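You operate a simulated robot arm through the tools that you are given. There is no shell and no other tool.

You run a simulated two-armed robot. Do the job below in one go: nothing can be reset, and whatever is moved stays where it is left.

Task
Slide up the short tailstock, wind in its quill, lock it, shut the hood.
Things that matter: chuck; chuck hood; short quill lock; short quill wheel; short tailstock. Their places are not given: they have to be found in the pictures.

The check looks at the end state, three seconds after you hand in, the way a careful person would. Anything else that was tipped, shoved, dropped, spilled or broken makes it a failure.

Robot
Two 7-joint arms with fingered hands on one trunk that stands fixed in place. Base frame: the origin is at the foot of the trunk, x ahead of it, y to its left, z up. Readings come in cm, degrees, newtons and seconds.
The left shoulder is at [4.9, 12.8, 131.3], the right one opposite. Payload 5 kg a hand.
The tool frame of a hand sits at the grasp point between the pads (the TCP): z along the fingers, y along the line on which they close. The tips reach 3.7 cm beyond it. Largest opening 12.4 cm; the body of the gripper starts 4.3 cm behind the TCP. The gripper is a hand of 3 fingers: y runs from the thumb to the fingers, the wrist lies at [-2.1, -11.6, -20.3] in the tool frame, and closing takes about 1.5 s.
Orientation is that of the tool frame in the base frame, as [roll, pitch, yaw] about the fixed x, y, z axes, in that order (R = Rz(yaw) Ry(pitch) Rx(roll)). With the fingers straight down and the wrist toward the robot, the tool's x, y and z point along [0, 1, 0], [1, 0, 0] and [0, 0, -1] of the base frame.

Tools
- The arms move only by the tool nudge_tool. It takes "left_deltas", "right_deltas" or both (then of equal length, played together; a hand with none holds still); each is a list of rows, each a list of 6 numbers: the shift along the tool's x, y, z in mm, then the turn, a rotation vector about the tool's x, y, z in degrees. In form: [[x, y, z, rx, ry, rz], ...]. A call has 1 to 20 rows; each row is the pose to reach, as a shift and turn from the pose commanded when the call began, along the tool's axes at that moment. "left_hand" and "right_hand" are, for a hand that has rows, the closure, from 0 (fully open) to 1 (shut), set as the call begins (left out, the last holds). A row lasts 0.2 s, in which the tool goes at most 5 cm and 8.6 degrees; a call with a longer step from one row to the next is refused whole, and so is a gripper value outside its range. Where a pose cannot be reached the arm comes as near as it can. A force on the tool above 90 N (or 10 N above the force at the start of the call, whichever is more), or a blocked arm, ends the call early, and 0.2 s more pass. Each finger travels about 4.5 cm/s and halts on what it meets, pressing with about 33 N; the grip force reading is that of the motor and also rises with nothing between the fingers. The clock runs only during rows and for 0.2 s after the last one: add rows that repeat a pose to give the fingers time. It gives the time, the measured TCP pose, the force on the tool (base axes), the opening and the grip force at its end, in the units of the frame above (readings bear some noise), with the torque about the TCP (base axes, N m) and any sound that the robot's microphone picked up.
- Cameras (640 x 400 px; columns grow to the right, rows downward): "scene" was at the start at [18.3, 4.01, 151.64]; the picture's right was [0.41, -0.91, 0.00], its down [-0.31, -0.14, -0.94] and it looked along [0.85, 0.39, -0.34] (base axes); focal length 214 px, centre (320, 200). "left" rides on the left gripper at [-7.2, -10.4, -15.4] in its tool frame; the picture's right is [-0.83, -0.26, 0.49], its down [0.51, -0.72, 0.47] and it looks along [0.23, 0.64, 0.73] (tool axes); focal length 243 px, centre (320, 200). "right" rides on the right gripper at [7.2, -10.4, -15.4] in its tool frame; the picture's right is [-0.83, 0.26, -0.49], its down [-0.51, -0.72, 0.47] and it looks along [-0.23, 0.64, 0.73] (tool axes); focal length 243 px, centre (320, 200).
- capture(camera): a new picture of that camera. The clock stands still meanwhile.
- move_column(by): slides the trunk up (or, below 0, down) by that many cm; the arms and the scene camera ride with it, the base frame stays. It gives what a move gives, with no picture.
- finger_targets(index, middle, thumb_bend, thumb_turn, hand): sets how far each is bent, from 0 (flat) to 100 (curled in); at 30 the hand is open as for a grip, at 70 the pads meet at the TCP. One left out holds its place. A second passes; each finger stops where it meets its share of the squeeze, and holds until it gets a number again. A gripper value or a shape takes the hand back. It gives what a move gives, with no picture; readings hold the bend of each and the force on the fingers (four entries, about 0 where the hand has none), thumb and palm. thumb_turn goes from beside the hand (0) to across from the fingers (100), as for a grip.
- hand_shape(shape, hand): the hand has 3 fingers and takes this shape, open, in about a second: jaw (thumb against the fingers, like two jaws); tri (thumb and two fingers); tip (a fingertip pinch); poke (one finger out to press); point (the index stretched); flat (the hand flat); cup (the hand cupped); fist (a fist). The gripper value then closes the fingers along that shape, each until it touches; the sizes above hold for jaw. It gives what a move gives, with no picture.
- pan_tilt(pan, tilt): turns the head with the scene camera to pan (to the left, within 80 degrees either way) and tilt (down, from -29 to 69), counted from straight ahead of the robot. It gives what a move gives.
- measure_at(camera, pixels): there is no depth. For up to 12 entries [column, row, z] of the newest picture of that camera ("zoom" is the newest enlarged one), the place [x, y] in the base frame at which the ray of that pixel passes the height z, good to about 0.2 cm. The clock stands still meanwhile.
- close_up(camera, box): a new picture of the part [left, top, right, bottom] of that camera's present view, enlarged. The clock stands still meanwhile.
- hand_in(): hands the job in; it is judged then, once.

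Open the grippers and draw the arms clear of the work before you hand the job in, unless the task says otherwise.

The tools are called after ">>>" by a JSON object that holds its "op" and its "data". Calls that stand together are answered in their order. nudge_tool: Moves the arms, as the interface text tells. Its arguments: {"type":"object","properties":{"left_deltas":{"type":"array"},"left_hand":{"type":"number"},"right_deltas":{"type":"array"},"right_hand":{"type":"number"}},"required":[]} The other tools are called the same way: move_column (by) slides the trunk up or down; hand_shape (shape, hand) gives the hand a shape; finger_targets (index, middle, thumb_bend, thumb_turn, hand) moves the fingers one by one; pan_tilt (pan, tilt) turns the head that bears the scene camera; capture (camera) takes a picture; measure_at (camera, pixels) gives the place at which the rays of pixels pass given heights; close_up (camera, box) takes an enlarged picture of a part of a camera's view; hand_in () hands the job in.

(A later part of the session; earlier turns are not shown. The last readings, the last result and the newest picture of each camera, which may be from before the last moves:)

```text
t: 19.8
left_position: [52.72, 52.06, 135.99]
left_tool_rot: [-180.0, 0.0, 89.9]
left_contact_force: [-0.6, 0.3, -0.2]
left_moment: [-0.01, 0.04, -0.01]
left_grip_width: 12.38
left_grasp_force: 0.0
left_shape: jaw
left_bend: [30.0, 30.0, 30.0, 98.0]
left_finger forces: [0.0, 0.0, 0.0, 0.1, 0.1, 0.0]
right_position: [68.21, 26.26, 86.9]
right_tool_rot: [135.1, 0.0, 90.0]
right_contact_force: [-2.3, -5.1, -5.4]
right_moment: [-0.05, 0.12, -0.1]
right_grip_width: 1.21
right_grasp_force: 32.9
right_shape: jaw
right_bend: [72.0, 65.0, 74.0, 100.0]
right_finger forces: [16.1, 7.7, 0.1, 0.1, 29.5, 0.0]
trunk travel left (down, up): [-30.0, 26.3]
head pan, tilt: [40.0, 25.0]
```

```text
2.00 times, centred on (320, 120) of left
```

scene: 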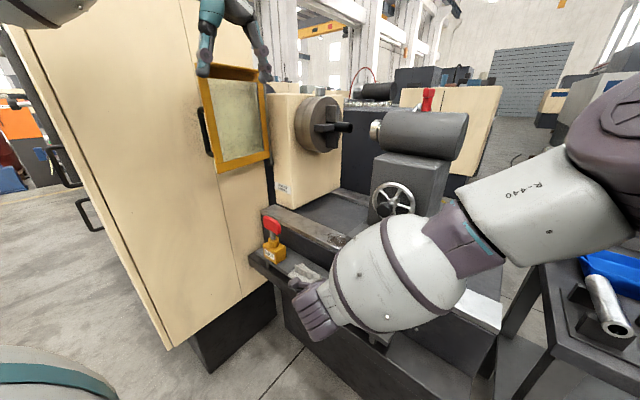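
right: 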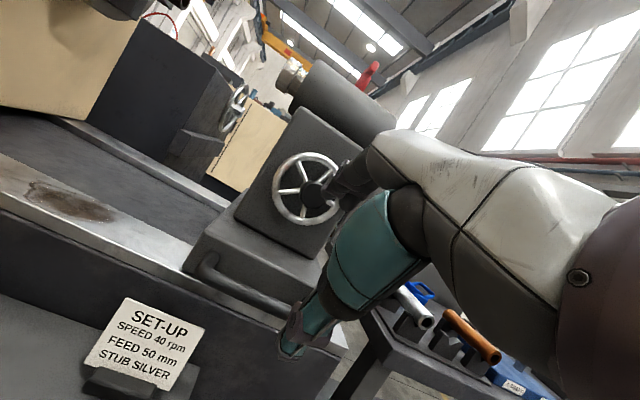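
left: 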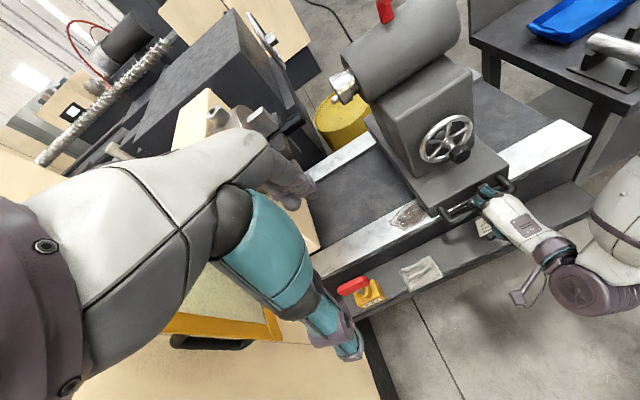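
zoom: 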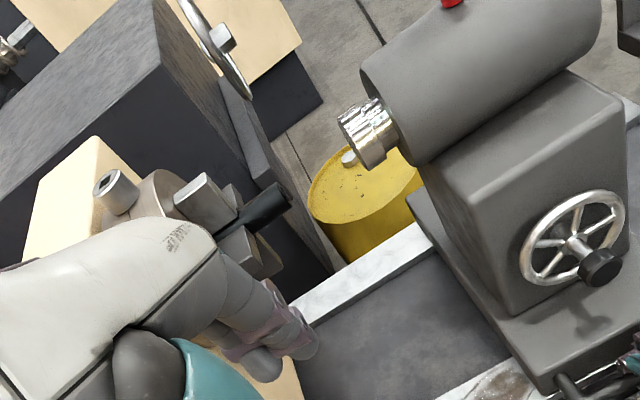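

Gap from quill tip (y≈42) to work (y≈51.5) is about 9–10 cm. I slide 4 cm more, watching for a stop.

>>> {"op": "nudge_tool", "data": {"right_deltas": [[5, 0, 0, 0, 0, 0], [10, 0, 0, 0, 0, 0], [15, 0, 0, 0, 0, 0], [20, 0, 0, 0, 0, 0], [25, 0, 0, 0, 0, 0], [30, 0, 0, 0, 0, 0], [35, 0, 0, 0, 0, 0], [40, 0, 0, 0, 0, 0], [40, 0, 0, 0, 0, 0]]}}

>>> {"op": "close_up", "data": {"camera": "scene", "box": [290, 80, 450, 190]}}

>>> {"op": "close_up", "data": {"camera": "left", "box": [220, 20, 420, 220]}}

```text
t: 21.8
left_position: [52.74, 52.08, 135.96]
left_tool_rot: [-180.0, 0.1, 90.0]
left_contact_force: [-0.2, 0.2, -0.4]
left_moment: [0.0, 0.0, 0.0]
left_grip_width: 12.38
left_grasp_force: 0.0
left_shape: jaw
left_bend: [30.0, 30.0, 30.0, 98.0]
left_finger forces: [0.1, 0.1, 0.1, 0.0, 0.0, 0.1]
right_position: [68.26, 30.05, 86.98]
right_tool_rot: [135.1, 0.0, 89.9]
right_contact_force: [-1.7, -3.6, -8.5]
right_moment: [0.01, 0.17, -0.06]
right_grip_width: 1.19
right_grasp_force: 33.4
right_shape: jaw
right_bend: [72.0, 65.0, 74.0, 100.0]
right_finger forces: [16.3, 7.8, 0.0, 0.1, 30.2, 0.0]
trunk travel left (down, up): [-30.0, 26.3]
head pan, tilt: [40.0, 25.0]
```

```text
3.64 times, centred on (370, 135) of scene
```

zoom: 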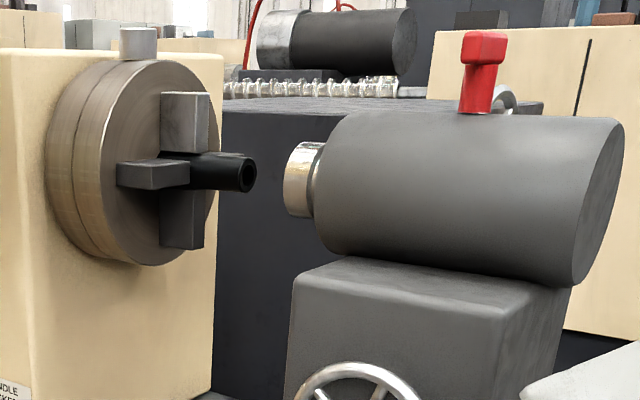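

```text
2.00 times, centred on (320, 120) of left
```

zoom: 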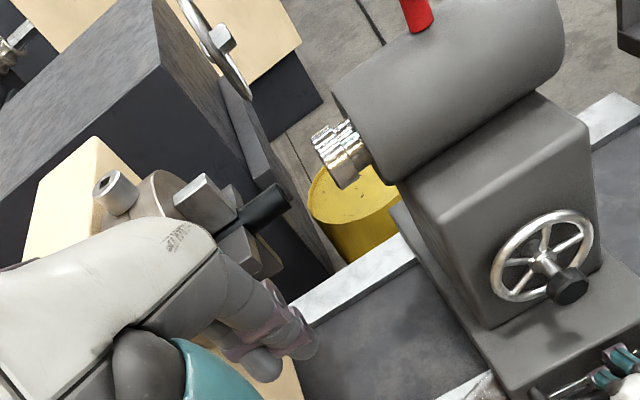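

The remaining gap looks around 4–5 cm. I compute it with rays: work end centre px (350.3,127.9), quill near rim px (360.7,129.5).

>>> {"op": "capture", "data": {"camera": "scene"}}

>>> {"op": "measure_at", "data": {"camera": "scene", "pixels": [[350.3, 127.9, 120], [350.3, 127.9, 118], [360.7, 129.5, 120], [360.7, 129.5, 118]]}}

>>> {"op": "capture", "data": {"camera": "left"}}

>>> {"op": "measure_at", "data": {"camera": "left", "pixels": [[302.5, 117.5, 120], [302.5, 117.5, 118], [322, 94, 120], [322, 94, 118]]}}

```text
taken
```

scene: 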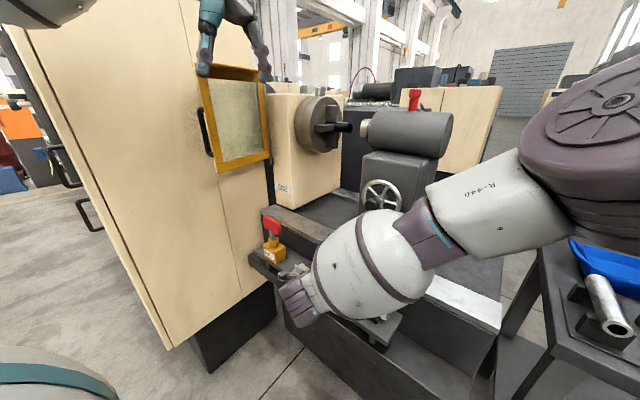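

```text
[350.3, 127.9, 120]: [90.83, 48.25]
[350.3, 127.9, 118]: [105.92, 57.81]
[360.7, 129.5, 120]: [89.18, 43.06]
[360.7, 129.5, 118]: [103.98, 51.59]
```

```text
taken
```

left: 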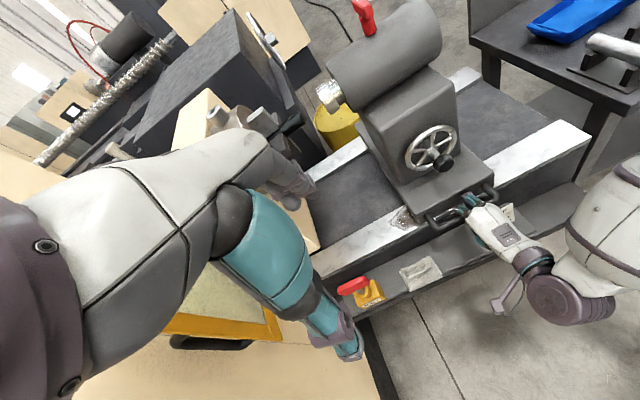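

```text
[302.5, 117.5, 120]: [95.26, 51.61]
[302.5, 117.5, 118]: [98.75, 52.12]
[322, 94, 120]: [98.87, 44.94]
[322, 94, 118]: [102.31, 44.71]
```

The work end is at y≈52.0 and the quill's rim at y≈45.4: gap about 6.6 cm. I slide 1.6 cm further, leaving about 5 cm for the quill feed.

>>> {"op": "nudge_tool", "data": {"right_deltas": [[4, 0, 0, 0, 0, 0], [8, 0, 0, 0, 0, 0], [12, 0, 0, 0, 0, 0], [16, 0, 0, 0, 0, 0], [16, 0, 0, 0, 0, 0]]}}

>>> {"op": "close_up", "data": {"camera": "scene", "box": [290, 80, 450, 190]}}

>>> {"op": "close_up", "data": {"camera": "right", "box": [120, 0, 440, 220]}}

```text
t: 22.9
left_position: [52.79, 51.79, 136.03]
left_tool_rot: [-179.8, -0.1, 89.9]
left_contact_force: [-0.6, -0.2, 0.3]
left_moment: [-0.03, -0.01, -0.03]
left_grip_width: 12.36
left_grasp_force: 0.1
left_shape: jaw
left_bend: [30.0, 30.0, 30.0, 98.0]
left_finger forces: [0.0, 0.0, 0.0, 0.0, 0.0, 0.0]
right_position: [68.28, 31.36, 87.11]
right_tool_rot: [135.1, -0.1, 89.9]
right_contact_force: [-1.6, -26.2, -16.3]
right_moment: [-0.18, 0.3, -0.53]
right_grip_width: 1.18
right_grasp_force: 33.2
right_shape: jaw
right_bend: [72.0, 66.0, 74.0, 100.0]
right_finger forces: [17.5, 7.9, 0.0, 0.1, 31.0, 0.1]
trunk travel left (down, up): [-30.0, 26.3]
head pan, tilt: [40.0, 25.0]
```

```text
3.64 times, centred on (370, 135) of scene
```

zoom: 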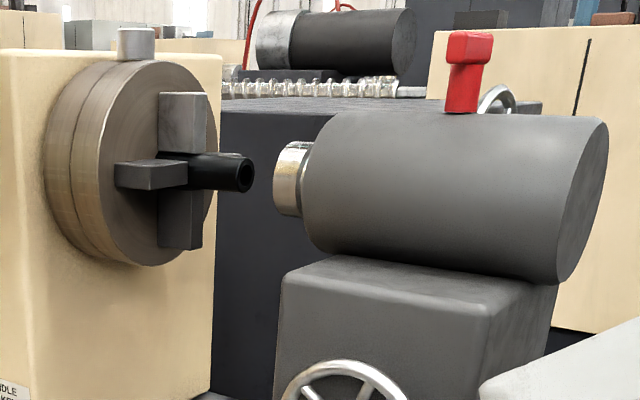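

```text
1.82 times, centred on (280, 110) of right
```

zoom: 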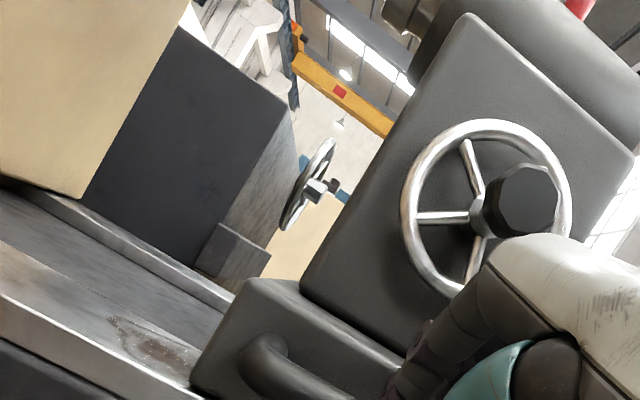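

Force in y jumped to −26 N while the hand only advanced 1.3 of 1.6 cm: it seems to be the end stop. I press a few mm more to confirm, then relax.

>>> {"op": "nudge_tool", "data": {"right_deltas": [[3, 0, 0, 0, 0, 0], [5, 0, 0, 0, 0, 0], [5, 0, 0, 0, 0, 0]]}}

>>> {"op": "nudge_tool", "data": {"right_deltas": [[-4, 0, 0, 0, 0, 0], [-7, 0, 0, 0, 0, 0]]}}

>>> {"op": "close_up", "data": {"camera": "right", "box": [100, 60, 420, 280]}}

```text
t: 23.8
left_position: [52.94, 51.69, 135.98]
left_tool_rot: [-179.9, -0.1, 90.0]
left_contact_force: [-0.6, -0.3, 0.6]
left_moment: [0.01, 0.02, 0.01]
left_grip_width: 12.37
left_grasp_force: 0.1
left_shape: jaw
left_bend: [30.0, 30.0, 30.0, 98.0]
left_finger forces: [0.0, 0.1, 0.0, 0.0, 0.0, 0.0]
right_position: [68.27, 31.76, 87.08]
right_tool_rot: [135.1, 0.0, 89.8]
right_contact_force: [0.4, -35.0, -19.6]
right_moment: [-0.19, 0.34, -0.73]
right_grip_width: 1.15
right_grasp_force: 33.0
right_shape: jaw
right_bend: [72.0, 66.0, 73.0, 100.0]
right_finger forces: [18.4, 7.8, 0.1, 0.0, 30.6, 0.0]
trunk travel left (down, up): [-30.0, 26.3]
head pan, tilt: [40.0, 25.0]
```

```text
t: 24.4
left_position: [52.86, 52.07, 135.94]
left_tool_rot: [-179.9, -0.1, 90.0]
left_contact_force: [-0.6, -0.8, 0.3]
left_moment: [-0.01, -0.01, -0.02]
left_grip_width: 12.36
left_grasp_force: 0.1
left_shape: jaw
left_bend: [30.0, 30.0, 30.0, 98.0]
left_finger forces: [0.0, 0.0, 0.0, 0.0, 0.0, 0.0]
right_position: [68.37, 31.53, 87.02]
right_tool_rot: [134.9, -0.2, 90.2]
right_contact_force: [6.3, -6.7, -11.5]
right_moment: [0.02, 0.17, -0.15]
right_grip_width: 1.15
right_grasp_force: 33.1
right_shape: jaw
right_bend: [72.0, 66.0, 74.0, 100.0]
right_finger forces: [20.2, 8.8, 0.0, 0.0, 25.1, 0.0]
trunk travel left (down, up): [-30.0, 26.3]
head pan, tilt: [40.0, 25.0]
```

```text
1.82 times, centred on (260, 170) of right
```

zoom: 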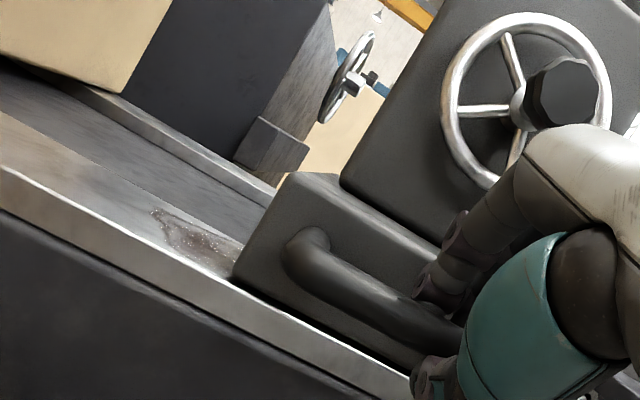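

The stop is confirmed (35 N, no more travel). I open the fingers, back off along the tool, then level the hand in front of the knob at about (62,31.3,101).

>>> {"op": "nudge_tool", "data": {"right_deltas": [[0, 0, 0, 0, 0, 0], [0, 0, 0, 0, 0, 0], [0, 0, 0, 0, 0, 0], [0, 0, 0, 0, 0, 0], [0, 0, -10, 0, 0, 0], [0, 0, -25, 0, 0, 0], [0, 0, -50, 0, 0, 0], [0, 0, -80, 0, 0, 0], [0, 9, -91, -7.5, 0, 0], [0, 18, -102, -15, 0, 0], [0, 27, -112, -22.5, 0, 0], [0, 36, -123, -30, 0, 0], [-1, 45, -134, -37.5, 0, 0], [-2, 54, -144, -45, 0, 0], [-2, 54, -144, -45, 0, 0]], "right_hand": 0.5}}

>>> {"op": "capture", "data": {"camera": "right"}}

>>> {"op": "capture", "data": {"camera": "left"}}

>>> {"op": "capture", "data": {"camera": "scene"}}

```text
t: 27.6
left_position: [52.19, 52.14, 136.09]
left_tool_rot: [179.8, -0.1, 90.0]
left_contact_force: [0.0, 0.3, -0.2]
left_moment: [-0.01, 0.01, 0.02]
left_grip_width: 12.4
left_grasp_force: 0.0
left_shape: jaw
left_bend: [30.0, 30.0, 30.0, 98.0]
left_finger forces: [0.0, 0.0, 0.0, 0.0, 0.0, 0.0]
right_position: [71.97, 29.09, 106.3]
right_tool_rot: [94.5, 0.2, 90.4]
right_contact_force: [-38.4, 4.1, 0.9]
right_moment: [0.23, 2.1, 0.08]
right_grip_width: 6.54
right_grasp_force: 0.2
right_shape: jaw
right_bend: [74.0, 45.0, 68.0, 99.0]
right_finger forces: [0.0, 0.1, 0.1, 0.0, 37.9, 0.0]
right hand out of reach, approached as far as the arm can: row 11, 12, 13, 14, 15
trunk travel left (down, up): [-30.0, 26.3]
head pan, tilt: [40.0, 25.0]
```

```text
taken
```

right: 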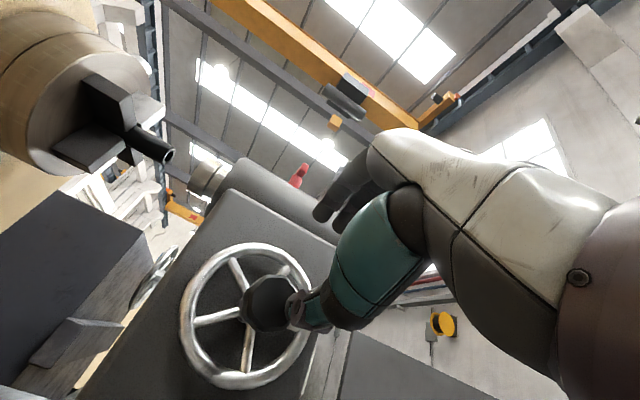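

```text
taken
```

left: 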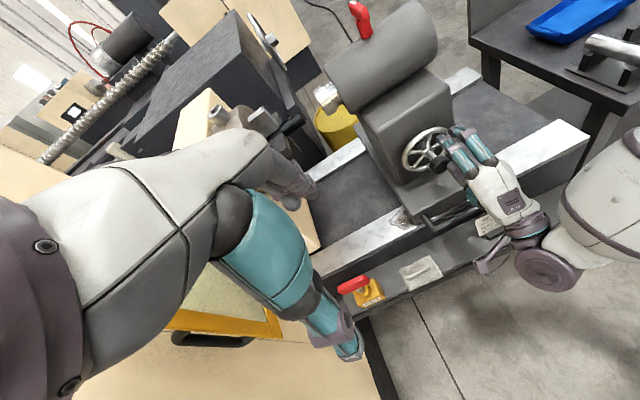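

```text
taken
```

scene: 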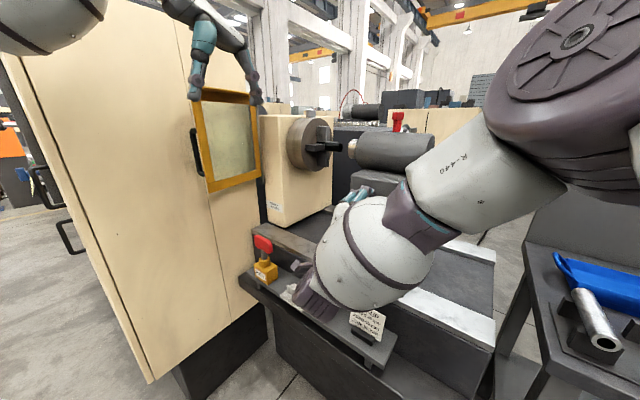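

The arm missed the commanded pose (went to (72,29,106), thumb pressing the knob with 38 N): hand-level with thumb down is beyond its wrist range here. I undo by tilting back 45° and withdrawing.

>>> {"op": "nudge_tool", "data": {"right_deltas": [[-10, 0, -10, 8, 0, 0], [-20, 0, -20, 16, 0, 0], [-30, 0, -30, 24, 0, 0], [-40, 0, -40, 32, 0, 0], [-50, 0, -45, 40, 0, 0], [-60, -5, -45, 45, 0, 0], [-73, -10, -45, 45, 0, 0], [-73, -10, -45, 45, 0, 0]]}}

>>> {"op": "capture", "data": {"camera": "scene"}}

>>> {"op": "capture", "data": {"camera": "left"}}

```text
t: 29.4
left_position: [52.6, 52.01, 136.0]
left_tool_rot: [180.0, 0.0, 89.9]
left_contact_force: [0.8, 0.2, -0.2]
left_moment: [-0.04, 0.0, 0.0]
left_grip_width: 12.37
left_grasp_force: 0.1
left_shape: jaw
left_bend: [30.0, 30.0, 30.0, 98.0]
left_finger forces: [0.1, 0.0, 0.0, 0.0, 0.1, 0.1]
right_position: [67.74, 22.63, 107.55]
right_tool_rot: [138.0, 0.8, 91.2]
right_contact_force: [0.1, -0.1, -0.1]
right_moment: [0.02, -0.02, 0.01]
right_grip_width: 6.2
right_grasp_force: 0.1
right_shape: jaw
right_bend: [74.0, 45.0, 69.0, 100.0]
right_finger forces: [0.1, 0.1, 0.1, 0.0, 0.0, 0.0]
trunk travel left (down, up): [-30.0, 26.3]
head pan, tilt: [40.0, 25.0]
```

```text
taken
```

scene: 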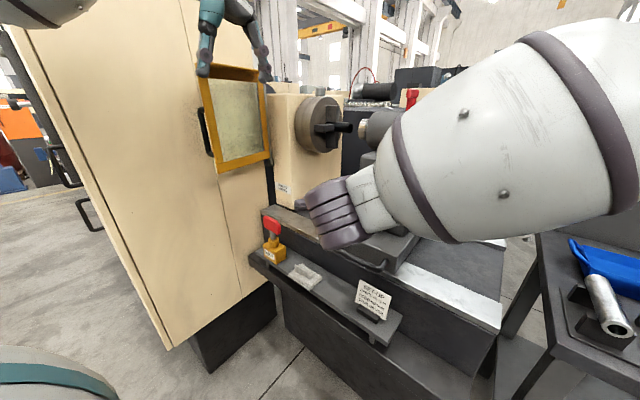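

```text
taken
```

left: 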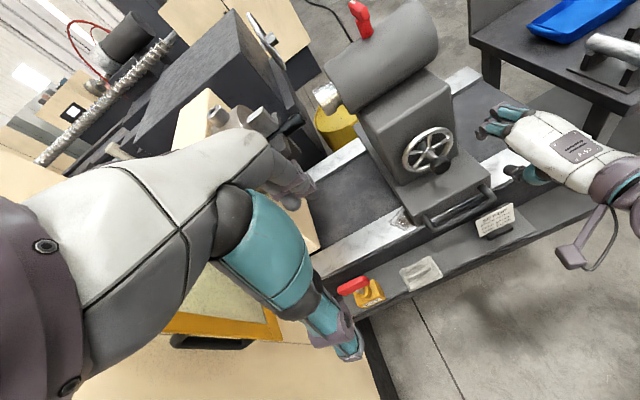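

The scene view returned to normal, and the card still stands. I test whether the right arm can point level (+x) with the thumb to the right (tool y along +y), which should suit it better.

>>> {"op": "nudge_tool", "data": {"right_deltas": [[-3.3, -5.3, -2.4, -2.7, -2.7, -6], [-6.6, -10.6, -4.7, -5.4, -5.4, -12], [-9.9, -15.9, -7.1, -8, -8, -18], [-13.1, -21.1, -9.4, -10.7, -10.7, -24.1], [-16.4, -26.4, -11.8, -13.4, -13.4, -30.1], [-19.7, -31.7, -14.1, -16.1, -16.1, -36.1], [-23, -37, -16.5, -18.8, -18.8, -42.1], [-26.3, -42.3, -18.9, -21.4, -21.4, -48.1], [-29.6, -47.6, -21.2, -24.1, -24.1, -54.1], [-32.9, -52.9, -23.6, -26.8, -26.8, -60.1], [-36.1, -58.1, -25.9, -29.5, -29.5, -66.2], [-39.4, -63.4, -28.3, -32.1, -32.1, -72.2], [-42.7, -68.7, -30.6, -34.8, -34.8, -78.2], [-46, -74, -33, -37.5, -37.5, -84.2], [-46, -74, -33, -37.5, -37.5, -84.2]]}}

>>> {"op": "capture", "data": {"camera": "scene"}}

>>> {"op": "capture", "data": {"camera": "right"}}

```text
t: 32.5
left_position: [52.61, 51.98, 136.1]
left_tool_rot: [179.9, -0.1, 90.0]
left_contact_force: [0.1, 0.0, -0.9]
left_moment: [0.0, 0.0, 0.03]
left_grip_width: 12.37
left_grasp_force: 0.1
left_shape: jaw
left_bend: [30.0, 30.0, 30.0, 98.0]
left_finger forces: [0.0, 0.0, 0.1, 0.0, 0.0, 0.1]
right_position: [62.79, 19.48, 104.35]
right_tool_rot: [121.9, 57.8, 108.5]
right_contact_force: [-0.3, -0.1, 0.3]
right_moment: [-0.02, 0.04, -0.01]
right_grip_width: 6.22
right_grasp_force: 0.1
right_shape: jaw
right_bend: [74.0, 45.0, 69.0, 100.0]
right_finger forces: [0.1, 0.0, 0.0, 0.0, 0.0, 0.0]
right hand out of reach, approached as far as the arm can: row 9, 10, 11, 12, 13, 14, 15
trunk travel left (down, up): [-30.0, 26.3]
head pan, tilt: [40.0, 25.0]
```

```text
taken
```

scene: 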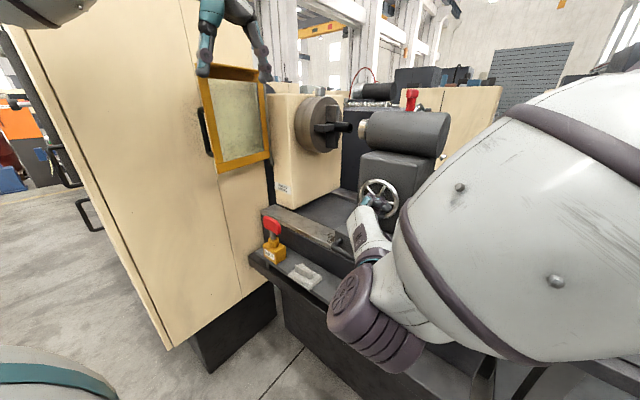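

```text
taken
```

right: 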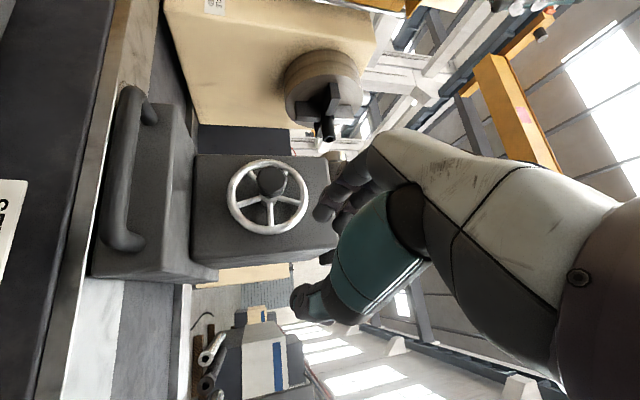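

The hand got close to level (pointing (.95,−.16,−.28)). Lowering the trunk 12 cm more should help the wrist angle; both hands have clear space below.

>>> {"op": "move_column", "data": {"by": -12}}

>>> {"op": "capture", "data": {"camera": "left"}}

```text
t: 34.0
left_position: [52.51, 51.97, 124.06]
left_tool_rot: [179.9, 0.0, 90.0]
left_contact_force: [-0.5, 0.1, -0.2]
left_moment: [0.0, -0.05, 0.0]
left_grip_width: 12.37
left_grasp_force: 0.0
left_shape: jaw
left_bend: [30.0, 30.0, 30.0, 98.0]
left_finger forces: [0.1, 0.1, 0.0, 0.0, 0.1, 0.0]
right_position: [63.3, 19.65, 90.61]
right_tool_rot: [125.5, 57.2, 110.9]
right_contact_force: [0.0, 0.2, -0.2]
right_moment: [-0.01, 0.03, 0.02]
right_grip_width: 6.23
right_grasp_force: 0.2
right_shape: jaw
right_bend: [74.0, 45.0, 69.0, 100.0]
right_finger forces: [0.0, 0.0, 0.0, 0.0, 0.0, 0.1]
trunk travel left (down, up): [-18.0, 38.3]
head pan, tilt: [40.0, 25.0]
```

```text
taken
```

left: 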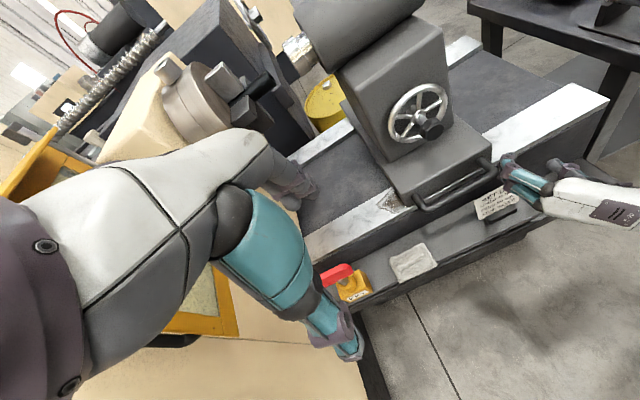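

The card is clear of the fingers. I raise the right hand to in front of the knob (62,31.3,101) and level it toward +x.

>>> {"op": "nudge_tool", "data": {"right_deltas": [[-4, 15, -15, -2, -1.2, 0], [-8, 38, -28, -4.5, -3, 0], [-12, 62, -38, -7, -4.5, 0.2], [-16, 85, -46, -10, -6.5, 0.3], [-20, 108, -54, -13, -8.5, 0.4], [-24, 128, -60, -16, -10, 0.5], [-26, 141, -64, -17.5, -11.2, 0.5], [-26, 141, -64, -17.5, -11.2, 0.5]], "right_hand": 0.2}}

>>> {"op": "capture", "data": {"camera": "right"}}

>>> {"op": "capture", "data": {"camera": "left"}}

```text
t: 35.9
left_position: [52.5, 52.08, 123.93]
left_tool_rot: [180.0, 0.0, 89.9]
left_contact_force: [0.4, 1.0, 0.2]
left_moment: [-0.02, -0.04, -0.01]
left_grip_width: 12.38
left_grasp_force: 0.1
left_shape: jaw
left_bend: [30.0, 30.0, 30.0, 98.0]
left_finger forces: [0.1, 0.0, 0.0, 0.0, 0.1, 0.1]
right_position: [59.15, 30.49, 99.24]
right_tool_rot: [107.2, 60.5, 98.9]
right_contact_force: [0.3, -0.1, 0.4]
right_moment: [-0.02, 0.0, 0.01]
right_grip_width: 9.92
right_grasp_force: 0.0
right_shape: jaw
right_bend: [26.0, 34.0, 50.0, 99.0]
right_finger forces: [0.0, 0.1, 0.0, 0.0, 0.1, 0.0]
right hand out of reach, approached as far as the arm can: row 1, 2, 3, 4, 5, 6, 7, 8
trunk travel left (down, up): [-18.0, 38.3]
head pan, tilt: [40.0, 25.0]
```

```text
taken
```

right: 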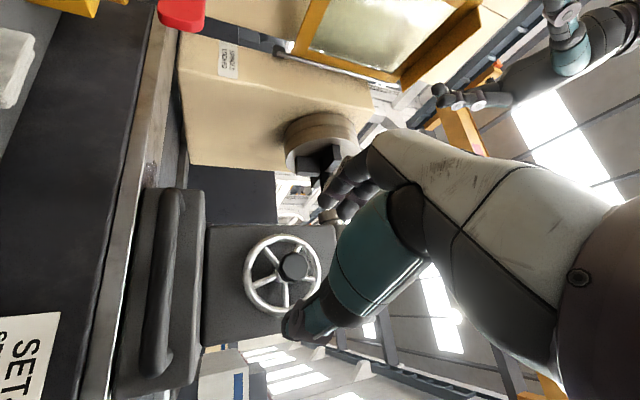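

```text
taken
```

left: 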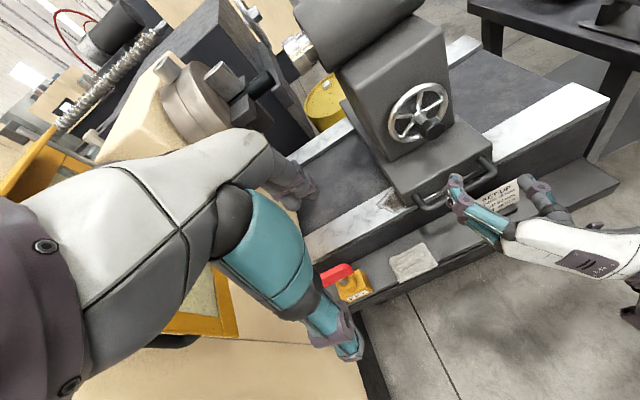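

The hand is nearly level at (59,30.5,99) pointing (.98,−.11,−.15). I measure the knob from both hand cameras: left px (434,130), right px (293,268).

>>> {"op": "measure_at", "data": {"camera": "left", "pixels": [[434, 130, 100], [434, 130, 101], [434, 130, 102], [419, 112, 101], [419, 112, 102]]}}

>>> {"op": "measure_at", "data": {"camera": "right", "pixels": [[293, 268, 100], [293, 268, 101], [293, 268, 102], [283, 273, 101], [283, 273, 102]]}}

>>> {"op": "close_up", "data": {"camera": "right", "box": [200, 160, 440, 360]}}

>>> {"op": "close_up", "data": {"camera": "left", "box": [360, 60, 560, 240]}}

```text
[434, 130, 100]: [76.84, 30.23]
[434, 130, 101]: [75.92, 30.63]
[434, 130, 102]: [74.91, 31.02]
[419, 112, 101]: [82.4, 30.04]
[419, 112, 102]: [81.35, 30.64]
```

```text
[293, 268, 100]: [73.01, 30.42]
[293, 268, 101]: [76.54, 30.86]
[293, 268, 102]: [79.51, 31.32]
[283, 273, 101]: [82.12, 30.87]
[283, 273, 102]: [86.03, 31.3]
```

```text
2.00 times, centred on (320, 260) of right
```

zoom: 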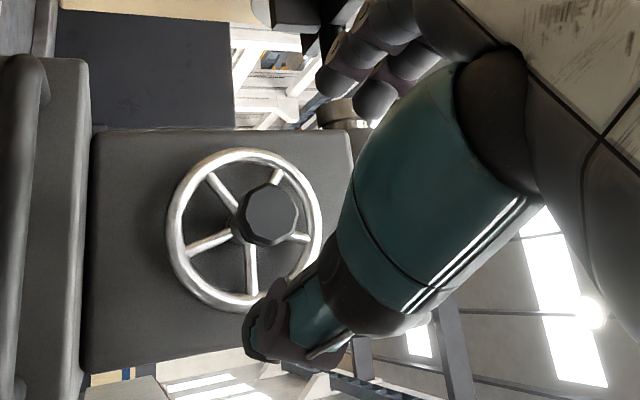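

```text
2.22 times, centred on (460, 150) of left
```

zoom: 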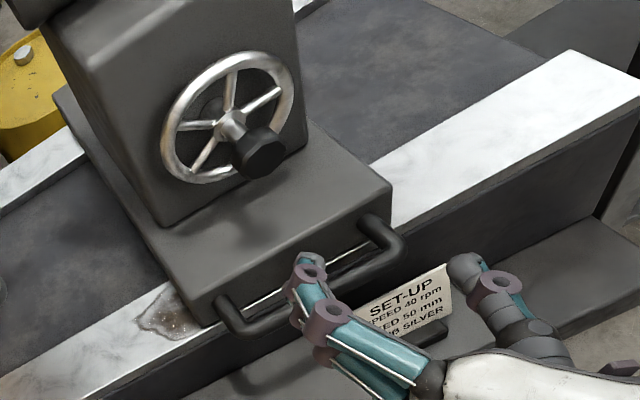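

Knob centre is (76,30.7,101), wheel hub at (82.2,30.8,101), both cameras agree. In front of it I test how far the hand can turn about the knob axis (+ direction first).

>>> {"op": "nudge_tool", "data": {"right_deltas": [[-10, 10, 32, 0, 0, 0], [-20, 21, 62, 0, 0, 0], [-20, 21, 62, -0.6, 1.3, 7.9], [-20, 21, 62, -1.2, 2.6, 15.7], [-20, 21, 62, -1.8, 3.9, 23.6], [-20, 21, 62, -2.4, 5.2, 31.5], [-20, 21, 62, -3, 6.5, 39.4], [-20, 21, 62, -3.6, 7.8, 47.2], [-20, 21, 62, -4.3, 9.1, 55.1], [-20, 21, 62, -4.9, 10.4, 63], [-20, 21, 62, -5.5, 11.7, 70.8], [-20, 21, 62, -5.5, 11.7, 70.8]], "right_hand": 0.2}}

```text
t: 38.6
left_position: [52.77, 51.92, 124.06]
left_tool_rot: [-179.9, 0.0, 90.0]
left_contact_force: [-0.6, -0.5, -0.8]
left_moment: [0.0, 0.02, 0.02]
left_grip_width: 12.39
left_grasp_force: 0.0
left_shape: jaw
left_bend: [30.0, 30.0, 30.0, 98.0]
left_finger forces: [0.0, 0.0, 0.1, 0.1, 0.0, 0.0]
right_position: [72.08, 28.23, 102.45]
right_tool_rot: [100.4, -14.4, 90.3]
right_contact_force: [0.4, -0.6, 0.5]
right_moment: [-0.03, -0.01, 0.0]
right_grip_width: 9.91
right_grasp_force: 0.1
right_shape: jaw
right_bend: [26.0, 34.0, 50.0, 99.0]
right_finger forces: [0.1, 0.1, 0.0, 0.0, 0.1, 0.0]
right hand out of reach, approached as far as the arm can: row 1, 2, 3, 4, 5, 6, 7, 8, 10, 11, 12
trunk travel left (down, up): [-18.0, 38.3]
head pan, tilt: [40.0, 25.0]
stopped in row 12 (right hand): the arm was blocked; the commanded pose is now the measured one
```

The hand turned to tool y ≈ up (about (0,−.25,.95)), ending at (72,28,102.5). I now centre it on the knob at about (75,30.7,101) and look before closing.

>>> {"op": "nudge_tool", "data": {"right_deltas": [[10, -7, 5, 0, 0, 0], [20, -14, 15, 0, 0, 0], [20, -14, 32, 0, 0, 0], [20, -14, 32, 0, 0, 0]]}}

>>> {"op": "capture", "data": {"camera": "right"}}

>>> {"op": "capture", "data": {"camera": "left"}}

>>> {"op": "capture", "data": {"camera": "scene"}}

```text
t: 39.9
left_position: [52.5, 52.0, 124.1]
left_tool_rot: [179.9, 0.0, 90.0]
left_contact_force: [0.0, -0.4, -0.2]
left_moment: [0.0, 0.01, 0.04]
left_grip_width: 12.38
left_grasp_force: 0.2
left_shape: jaw
left_bend: [30.0, 30.0, 30.0, 98.0]
left_finger forces: [0.0, 0.1, 0.0, 0.0, 0.1, 0.0]
right_position: [76.31, 28.76, 101.22]
right_tool_rot: [101.3, -15.6, 88.1]
right_contact_force: [-1.4, 0.4, 0.6]
right_moment: [-0.08, -0.17, 0.02]
right_grip_width: 9.93
right_grasp_force: 0.0
right_shape: jaw
right_bend: [26.0, 34.0, 50.0, 99.0]
right_finger forces: [2.5, 0.0, 0.0, 0.0, 0.0, 0.0]
trunk travel left (down, up): [-18.0, 38.3]
head pan, tilt: [40.0, 25.0]
stopped in row 4 (right hand): the arm was blocked; the commanded pose is now the measured one
```

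```text
taken
```

right: 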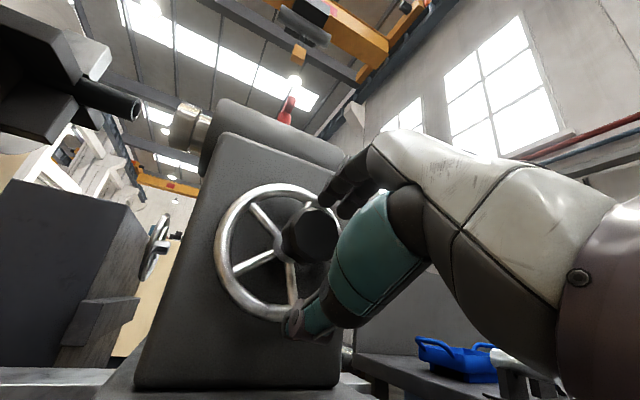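

```text
taken
```

left: 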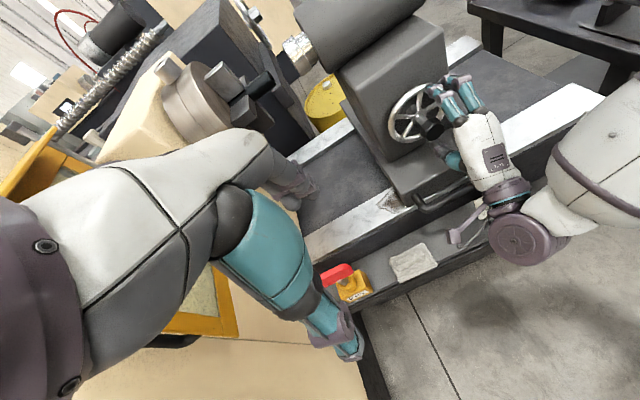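

```text
taken
```

scene: 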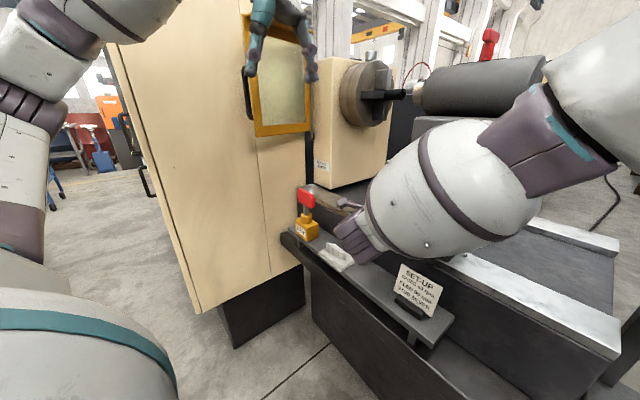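

One finger lightly touches something at (76.3,28.8,101.2). I zoom to see finger vs knob/rim.

>>> {"op": "close_up", "data": {"camera": "left", "box": [380, 50, 520, 170]}}

>>> {"op": "close_up", "data": {"camera": "right", "box": [200, 160, 400, 350]}}

```text
3.33 times, centred on (450, 110) of left
```

zoom: 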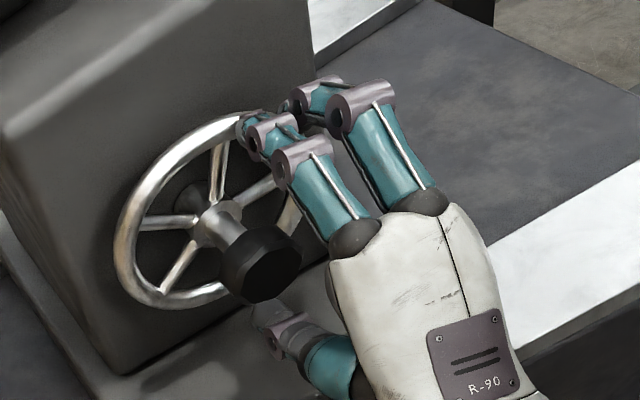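

```text
2.11 times, centred on (300, 255) of right
```

zoom: 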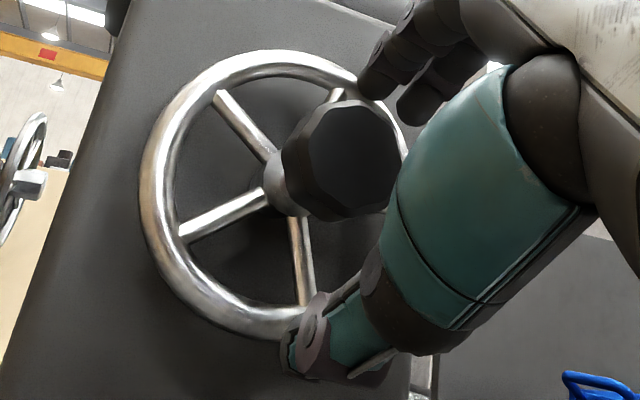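

A fingertip rests on the rim. I back off 1.4 cm, shift toward the knob's centre, then close on the knob.

>>> {"op": "nudge_tool", "data": {"right_deltas": [[2, -2, -14, 0, 0, 0], [10, -6, -14, 0, 0, 0], [18, -10, -14, 0, 0, 0], [18, -10, -14, 0, 0, 0]]}}

>>> {"op": "close_up", "data": {"camera": "left", "box": [380, 50, 520, 170]}}

>>> {"op": "close_up", "data": {"camera": "right", "box": [200, 160, 400, 350]}}

```text
t: 40.9
left_position: [52.17, 52.05, 124.2]
left_tool_rot: [179.8, 0.0, 90.0]
left_contact_force: [-0.3, -0.3, -0.4]
left_moment: [-0.02, -0.01, 0.03]
left_grip_width: 12.39
left_grasp_force: 0.0
left_shape: jaw
left_bend: [30.0, 30.0, 30.0, 98.0]
left_finger forces: [0.0, 0.1, 0.0, 0.0, 0.1, 0.1]
right_position: [76.17, 28.58, 101.02]
right_tool_rot: [102.2, -16.9, 86.1]
right_contact_force: [-34.9, -2.1, -1.7]
right_moment: [0.16, -1.85, -0.44]
right_grip_width: 9.77
right_grasp_force: 0.0
right_shape: jaw
right_bend: [26.0, 34.0, 50.0, 99.0]
right_finger forces: [35.4, 0.0, 0.1, 0.1, 0.0, 0.1]
trunk travel left (down, up): [-18.0, 38.3]
head pan, tilt: [40.0, 25.0]
```

```text
3.33 times, centred on (450, 110) of left
```

zoom: 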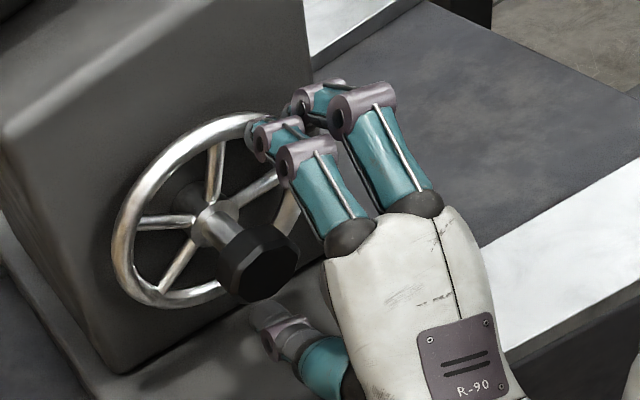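

```text
2.11 times, centred on (300, 255) of right
```

zoom: 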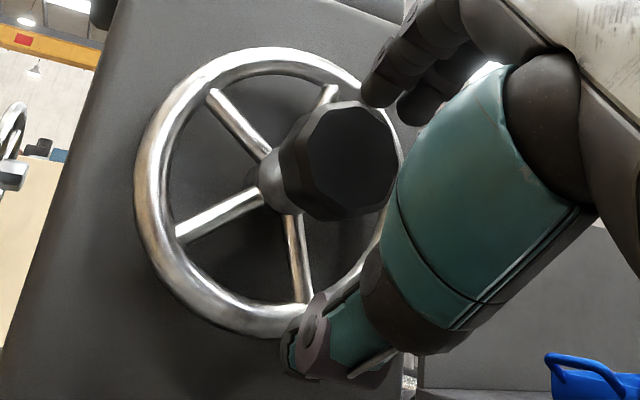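

The arm is obstructed in this twisted posture (35 N on the index against the rim; the head sways). I withdraw the right hand while turning it back, and will use the left arm, whose shoulder is nearer in line with the knob.

>>> {"op": "nudge_tool", "data": {"right_deltas": [[0, 0, -30, 0, -1.5, -7.8], [-10, 0, -60, 0, -3, -15.6], [-30, 0, -90, 0, -4.5, -23.4], [-50, 0, -110, 0, -6, -31.2], [-70, 0, -130, 0, -7.5, -39], [-90, 0, -140, 0, -9, -46.8], [-100, 0, -150, 0, -10.5, -54.6], [-110, 0, -150, 0, -11, -60], [-110, 0, -150, 0, -11, -60]]}}

>>> {"op": "capture", "data": {"camera": "scene"}}

>>> {"op": "capture", "data": {"camera": "left"}}

```text
t: 42.9
left_position: [52.75, 52.16, 123.9]
left_tool_rot: [179.9, 0.1, 90.0]
left_contact_force: [0.3, -0.2, -0.4]
left_moment: [-0.02, 0.02, 0.0]
left_grip_width: 12.34
left_grasp_force: 0.0
left_shape: jaw
left_bend: [30.0, 30.0, 30.0, 98.0]
left_finger forces: [0.1, 0.0, 0.0, 0.0, 0.0, 0.1]
right_position: [57.37, 21.46, 100.68]
right_tool_rot: [103.6, 45.7, 89.0]
right_contact_force: [0.0, 0.0, -0.2]
right_moment: [0.02, 0.02, -0.03]
right_grip_width: 9.91
right_grasp_force: 0.0
right_shape: jaw
right_bend: [26.0, 34.0, 50.0, 99.0]
right_finger forces: [0.0, 0.1, 0.0, 0.1, 0.0, 0.0]
right hand out of reach, approached as far as the arm can: row 3, 4, 5, 6, 7, 8, 9
trunk travel left (down, up): [-18.0, 38.3]
head pan, tilt: [40.0, 25.0]
```

```text
taken
```

scene: 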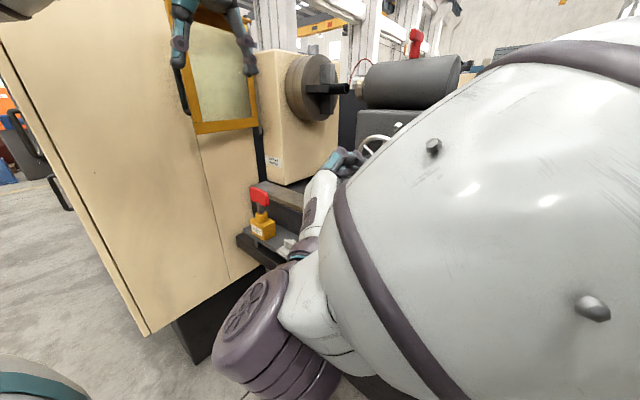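

```text
taken
```

left: 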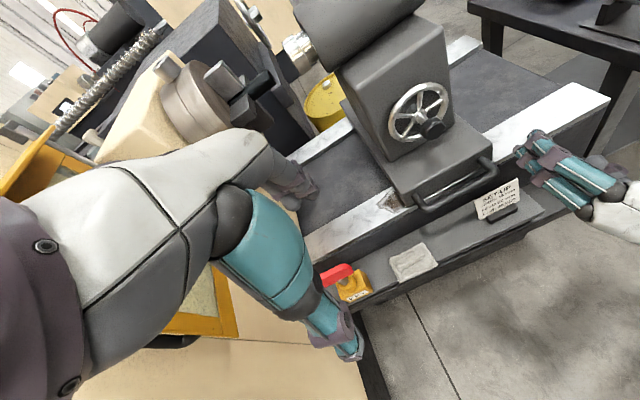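

The right hand is free again; I take it well clear to about (50,−15,125), tool down.

>>> {"op": "nudge_tool", "data": {"right_deltas": [[-35.8, -8.8, -3.7, 6, 3.3, 2.5], [-71.7, -17.7, -7.3, 12, 6.5, 4.9], [-107.5, -26.5, -11, 17.9, 9.8, 7.4], [-143.3, -35.3, -14.7, 23.9, 13.1, 9.9], [-179.2, -44.2, -18.3, 29.9, 16.3, 12.3], [-215, -53, -22, 35.9, 19.6, 14.8], [-250.8, -61.8, -25.7, 41.8, 22.9, 17.3], [-286.7, -70.7, -29.3, 47.8, 26.1, 19.7], [-322.5, -79.5, -33, 53.8, 29.4, 22.2], [-358.3, -88.3, -36.7, 59.8, 32.7, 24.7], [-394.2, -97.2, -40.3, 65.7, 35.9, 27.1], [-430, -106, -44, 71.7, 39.2, 29.6], [-430, -106, -44, 71.7, 39.2, 29.6]]}}

>>> {"op": "capture", "data": {"camera": "scene"}}

```text
t: 45.6
left_position: [52.79, 52.03, 123.97]
left_tool_rot: [179.9, 0.0, 90.0]
left_contact_force: [0.1, 0.7, -0.1]
left_moment: [-0.04, 0.02, 0.02]
left_grip_width: 12.37
left_grasp_force: 0.0
left_shape: jaw
left_bend: [30.0, 30.0, 30.0, 98.0]
left_finger forces: [0.0, 0.1, 0.1, 0.0, 0.0, 0.1]
right_position: [50.86, -15.04, 124.95]
right_tool_rot: [178.7, -0.1, 91.9]
right_contact_force: [-0.3, 0.1, 0.6]
right_moment: [-0.03, 0.02, -0.04]
right_grip_width: 9.92
right_grasp_force: 0.1
right_shape: jaw
right_bend: [26.0, 34.0, 50.0, 99.0]
right_finger forces: [0.0, 0.0, 0.0, 0.0, 0.0, 0.1]
trunk travel left (down, up): [-18.0, 38.3]
head pan, tilt: [40.0, 25.0]
```

```text
taken
```

scene: 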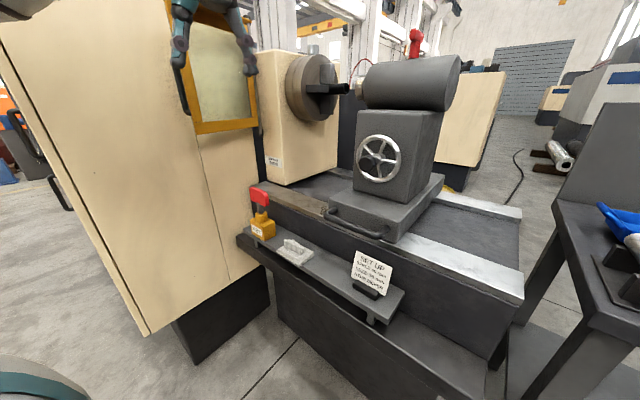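

Clear view: the quill sits close to the work; the card is intact. Now I bring the left hand round to (60,31,103), pointing +x with tool y at (0,−.7,.7).

>>> {"op": "nudge_tool", "data": {"left_deltas": [[-16.2, 5.5, 16.2, -6.5, 2.7, 2.7], [-32.3, 11.1, 32.3, -13.1, 5.4, 5.4], [-48.5, 16.6, 48.5, -19.6, 8.1, 8.1], [-64.6, 22.2, 64.6, -26.1, 10.8, 10.8], [-80.8, 27.7, 80.8, -32.7, 13.5, 13.5], [-96.9, 33.2, 96.9, -39.2, 16.2, 16.2], [-113.1, 38.8, 113.1, -45.7, 19, 19], [-129.2, 44.3, 129.2, -52.2, 21.7, 21.7], [-145.4, 49.8, 145.4, -58.8, 24.4, 24.4], [-161.5, 55.4, 161.5, -65.3, 27.1, 27.1], [-177.7, 60.9, 177.7, -71.8, 29.8, 29.8], [-193.8, 66.5, 193.8, -78.4, 32.5, 32.5], [-210, 72, 210, -84.9, 35.2, 35.2], [-210, 72, 210, -84.9, 35.2, 35.2]], "left_hand": 0.2}}

>>> {"op": "capture", "data": {"camera": "left"}}

>>> {"op": "capture", "data": {"camera": "scene"}}

```text
t: 48.6
left_position: [61.52, 31.9, 102.63]
left_tool_rot: [89.9, -45.0, 90.1]
left_contact_force: [0.8, -1.3, 0.3]
left_moment: [0.01, 0.02, 0.01]
left_grip_width: 9.93
left_grasp_force: 0.0
left_shape: jaw
left_bend: [26.0, 34.0, 50.0, 99.0]
left_finger forces: [0.0, 0.0, 0.0, 0.0, 0.0, 0.0]
left hand out of reach, approached as far as the arm can: row 9, 10, 11, 12, 13, 14
right_position: [50.92, -15.05, 124.67]
right_tool_rot: [178.4, -0.1, 91.9]
right_contact_force: [-0.4, -0.7, -0.1]
right_moment: [0.01, -0.01, -0.04]
right_grip_width: 9.9
right_grasp_force: 0.1
right_shape: jaw
right_bend: [26.0, 34.0, 50.0, 99.0]
right_finger forces: [0.1, 0.0, 0.0, 0.1, 0.0, 0.0]
trunk travel left (down, up): [-18.0, 38.3]
head pan, tilt: [40.0, 25.0]
```

```text
taken
```

left: 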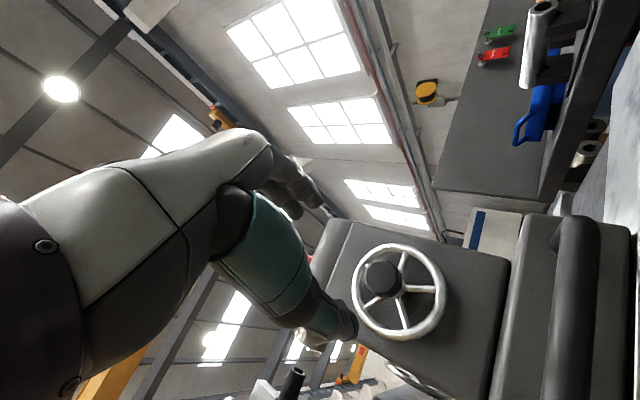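

```text
taken
```

scene: 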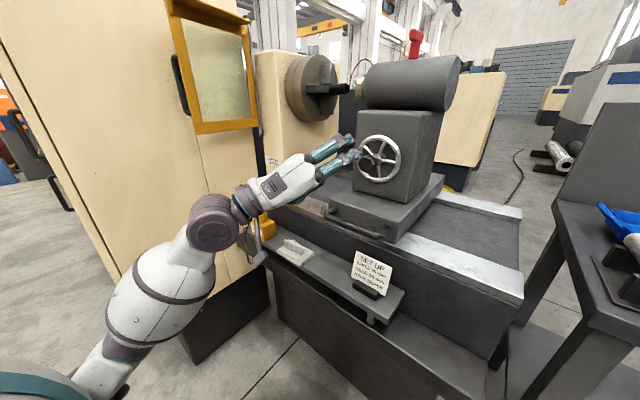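

The left arm reaches well: exactly level with tool y (0,−.7,.7). I test its turning range about the knob axis, first the negative way by 100°.

>>> {"op": "nudge_tool", "data": {"left_deltas": [[0, 0, 0, 0, 0, -8.4], [0, 0, 0, 0, 0, -16.8], [0, 0, 0, 0, 0, -25.2], [0, 0, 0, 0, 0, -33.6], [0, 0, 0, 0, 0, -42], [0, 0, 0, 0, 0, -50.4], [0, 0, 0, 0, 0, -58.8], [0, 0, 0, 0, 0, -67.2], [0, 0, 0, 0, 0, -75.6], [0, 0, 0, 0, 0, -84], [0, 0, 0, 0, 0, -92.4], [0, 0, 0, 0, 0, -100], [0, 0, 0, 0, 0, -100]]}}

>>> {"op": "capture", "data": {"camera": "scene"}}

```text
t: 51.5
left_position: [67.53, 33.0, 101.39]
left_tool_rot: [90.1, 55.0, 90.1]
left_contact_force: [0.2, -0.1, 0.6]
left_moment: [-0.02, 0.03, -0.01]
left_grip_width: 9.93
left_grasp_force: 0.1
left_shape: jaw
left_bend: [26.0, 34.0, 50.0, 99.0]
left_finger forces: [0.1, 0.1, 0.0, 0.1, 0.0, 0.0]
left hand out of reach, approached as far as the arm can: row 1, 2, 3, 4, 5, 6, 7, 8, 9, 10, 11, 12, 13
right_position: [50.9, -15.01, 124.75]
right_tool_rot: [178.6, -0.1, 91.9]
right_contact_force: [-0.7, -1.0, 0.6]
right_moment: [0.0, 0.0, 0.0]
right_grip_width: 9.92
right_grasp_force: 0.2
right_shape: jaw
right_bend: [26.0, 34.0, 50.0, 99.0]
right_finger forces: [0.1, 0.1, 0.0, 0.1, 0.0, 0.0]
trunk travel left (down, up): [-18.0, 38.3]
head pan, tilt: [40.0, 25.0]
```

```text
taken
```

scene: 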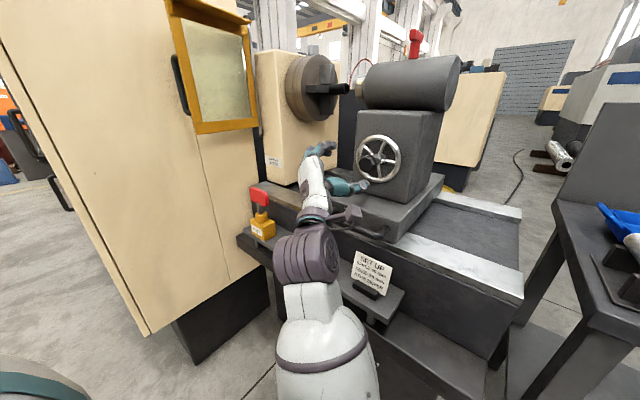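

It reached −100° (tool y now (0,.82,.57)), drifting only in position. I align laterally with the knob axis and advance to x≈74.5, then inspect.

>>> {"op": "nudge_tool", "data": {"left_deltas": [[-5, -10, 0, 0, 0, 0], [-10, -21, 0, 0, 0, 0], [-10, -21, 20, 0, 0, 0], [-10, -21, 40, 0, 0, 0], [-10, -21, 60, 0, 0, 0], [-10, -21, 70, 0, 0, 0], [-10, -21, 70, 0, 0, 0]]}}

>>> {"op": "capture", "data": {"camera": "left"}}

>>> {"op": "close_up", "data": {"camera": "scene", "box": [300, 100, 460, 240]}}

```text
t: 53.0
left_position: [74.82, 30.39, 100.75]
left_tool_rot: [90.0, 55.0, 90.0]
left_contact_force: [0.4, 0.3, -0.2]
left_moment: [0.01, 0.01, 0.02]
left_grip_width: 9.94
left_grasp_force: 0.1
left_shape: jaw
left_bend: [26.0, 34.0, 50.0, 99.0]
left_finger forces: [0.1, 0.0, 0.0, 0.0, 0.0, 0.0]
right_position: [50.87, -15.06, 124.74]
right_tool_rot: [178.5, -0.1, 91.9]
right_contact_force: [0.2, -0.3, -0.4]
right_moment: [-0.03, 0.02, 0.03]
right_grip_width: 9.94
right_grasp_force: 0.1
right_shape: jaw
right_bend: [26.0, 34.0, 50.0, 99.0]
right_finger forces: [0.1, 0.0, 0.0, 0.0, 0.1, 0.0]
trunk travel left (down, up): [-18.0, 38.3]
head pan, tilt: [40.0, 25.0]
```

```text
taken
```

left: 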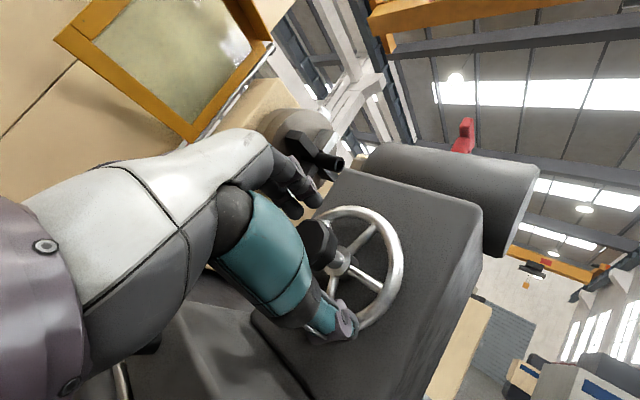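

```text
2.86 times, centred on (380, 170) of scene
```

zoom: 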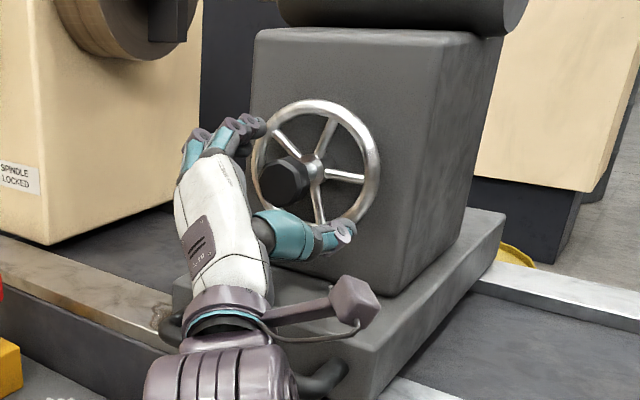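

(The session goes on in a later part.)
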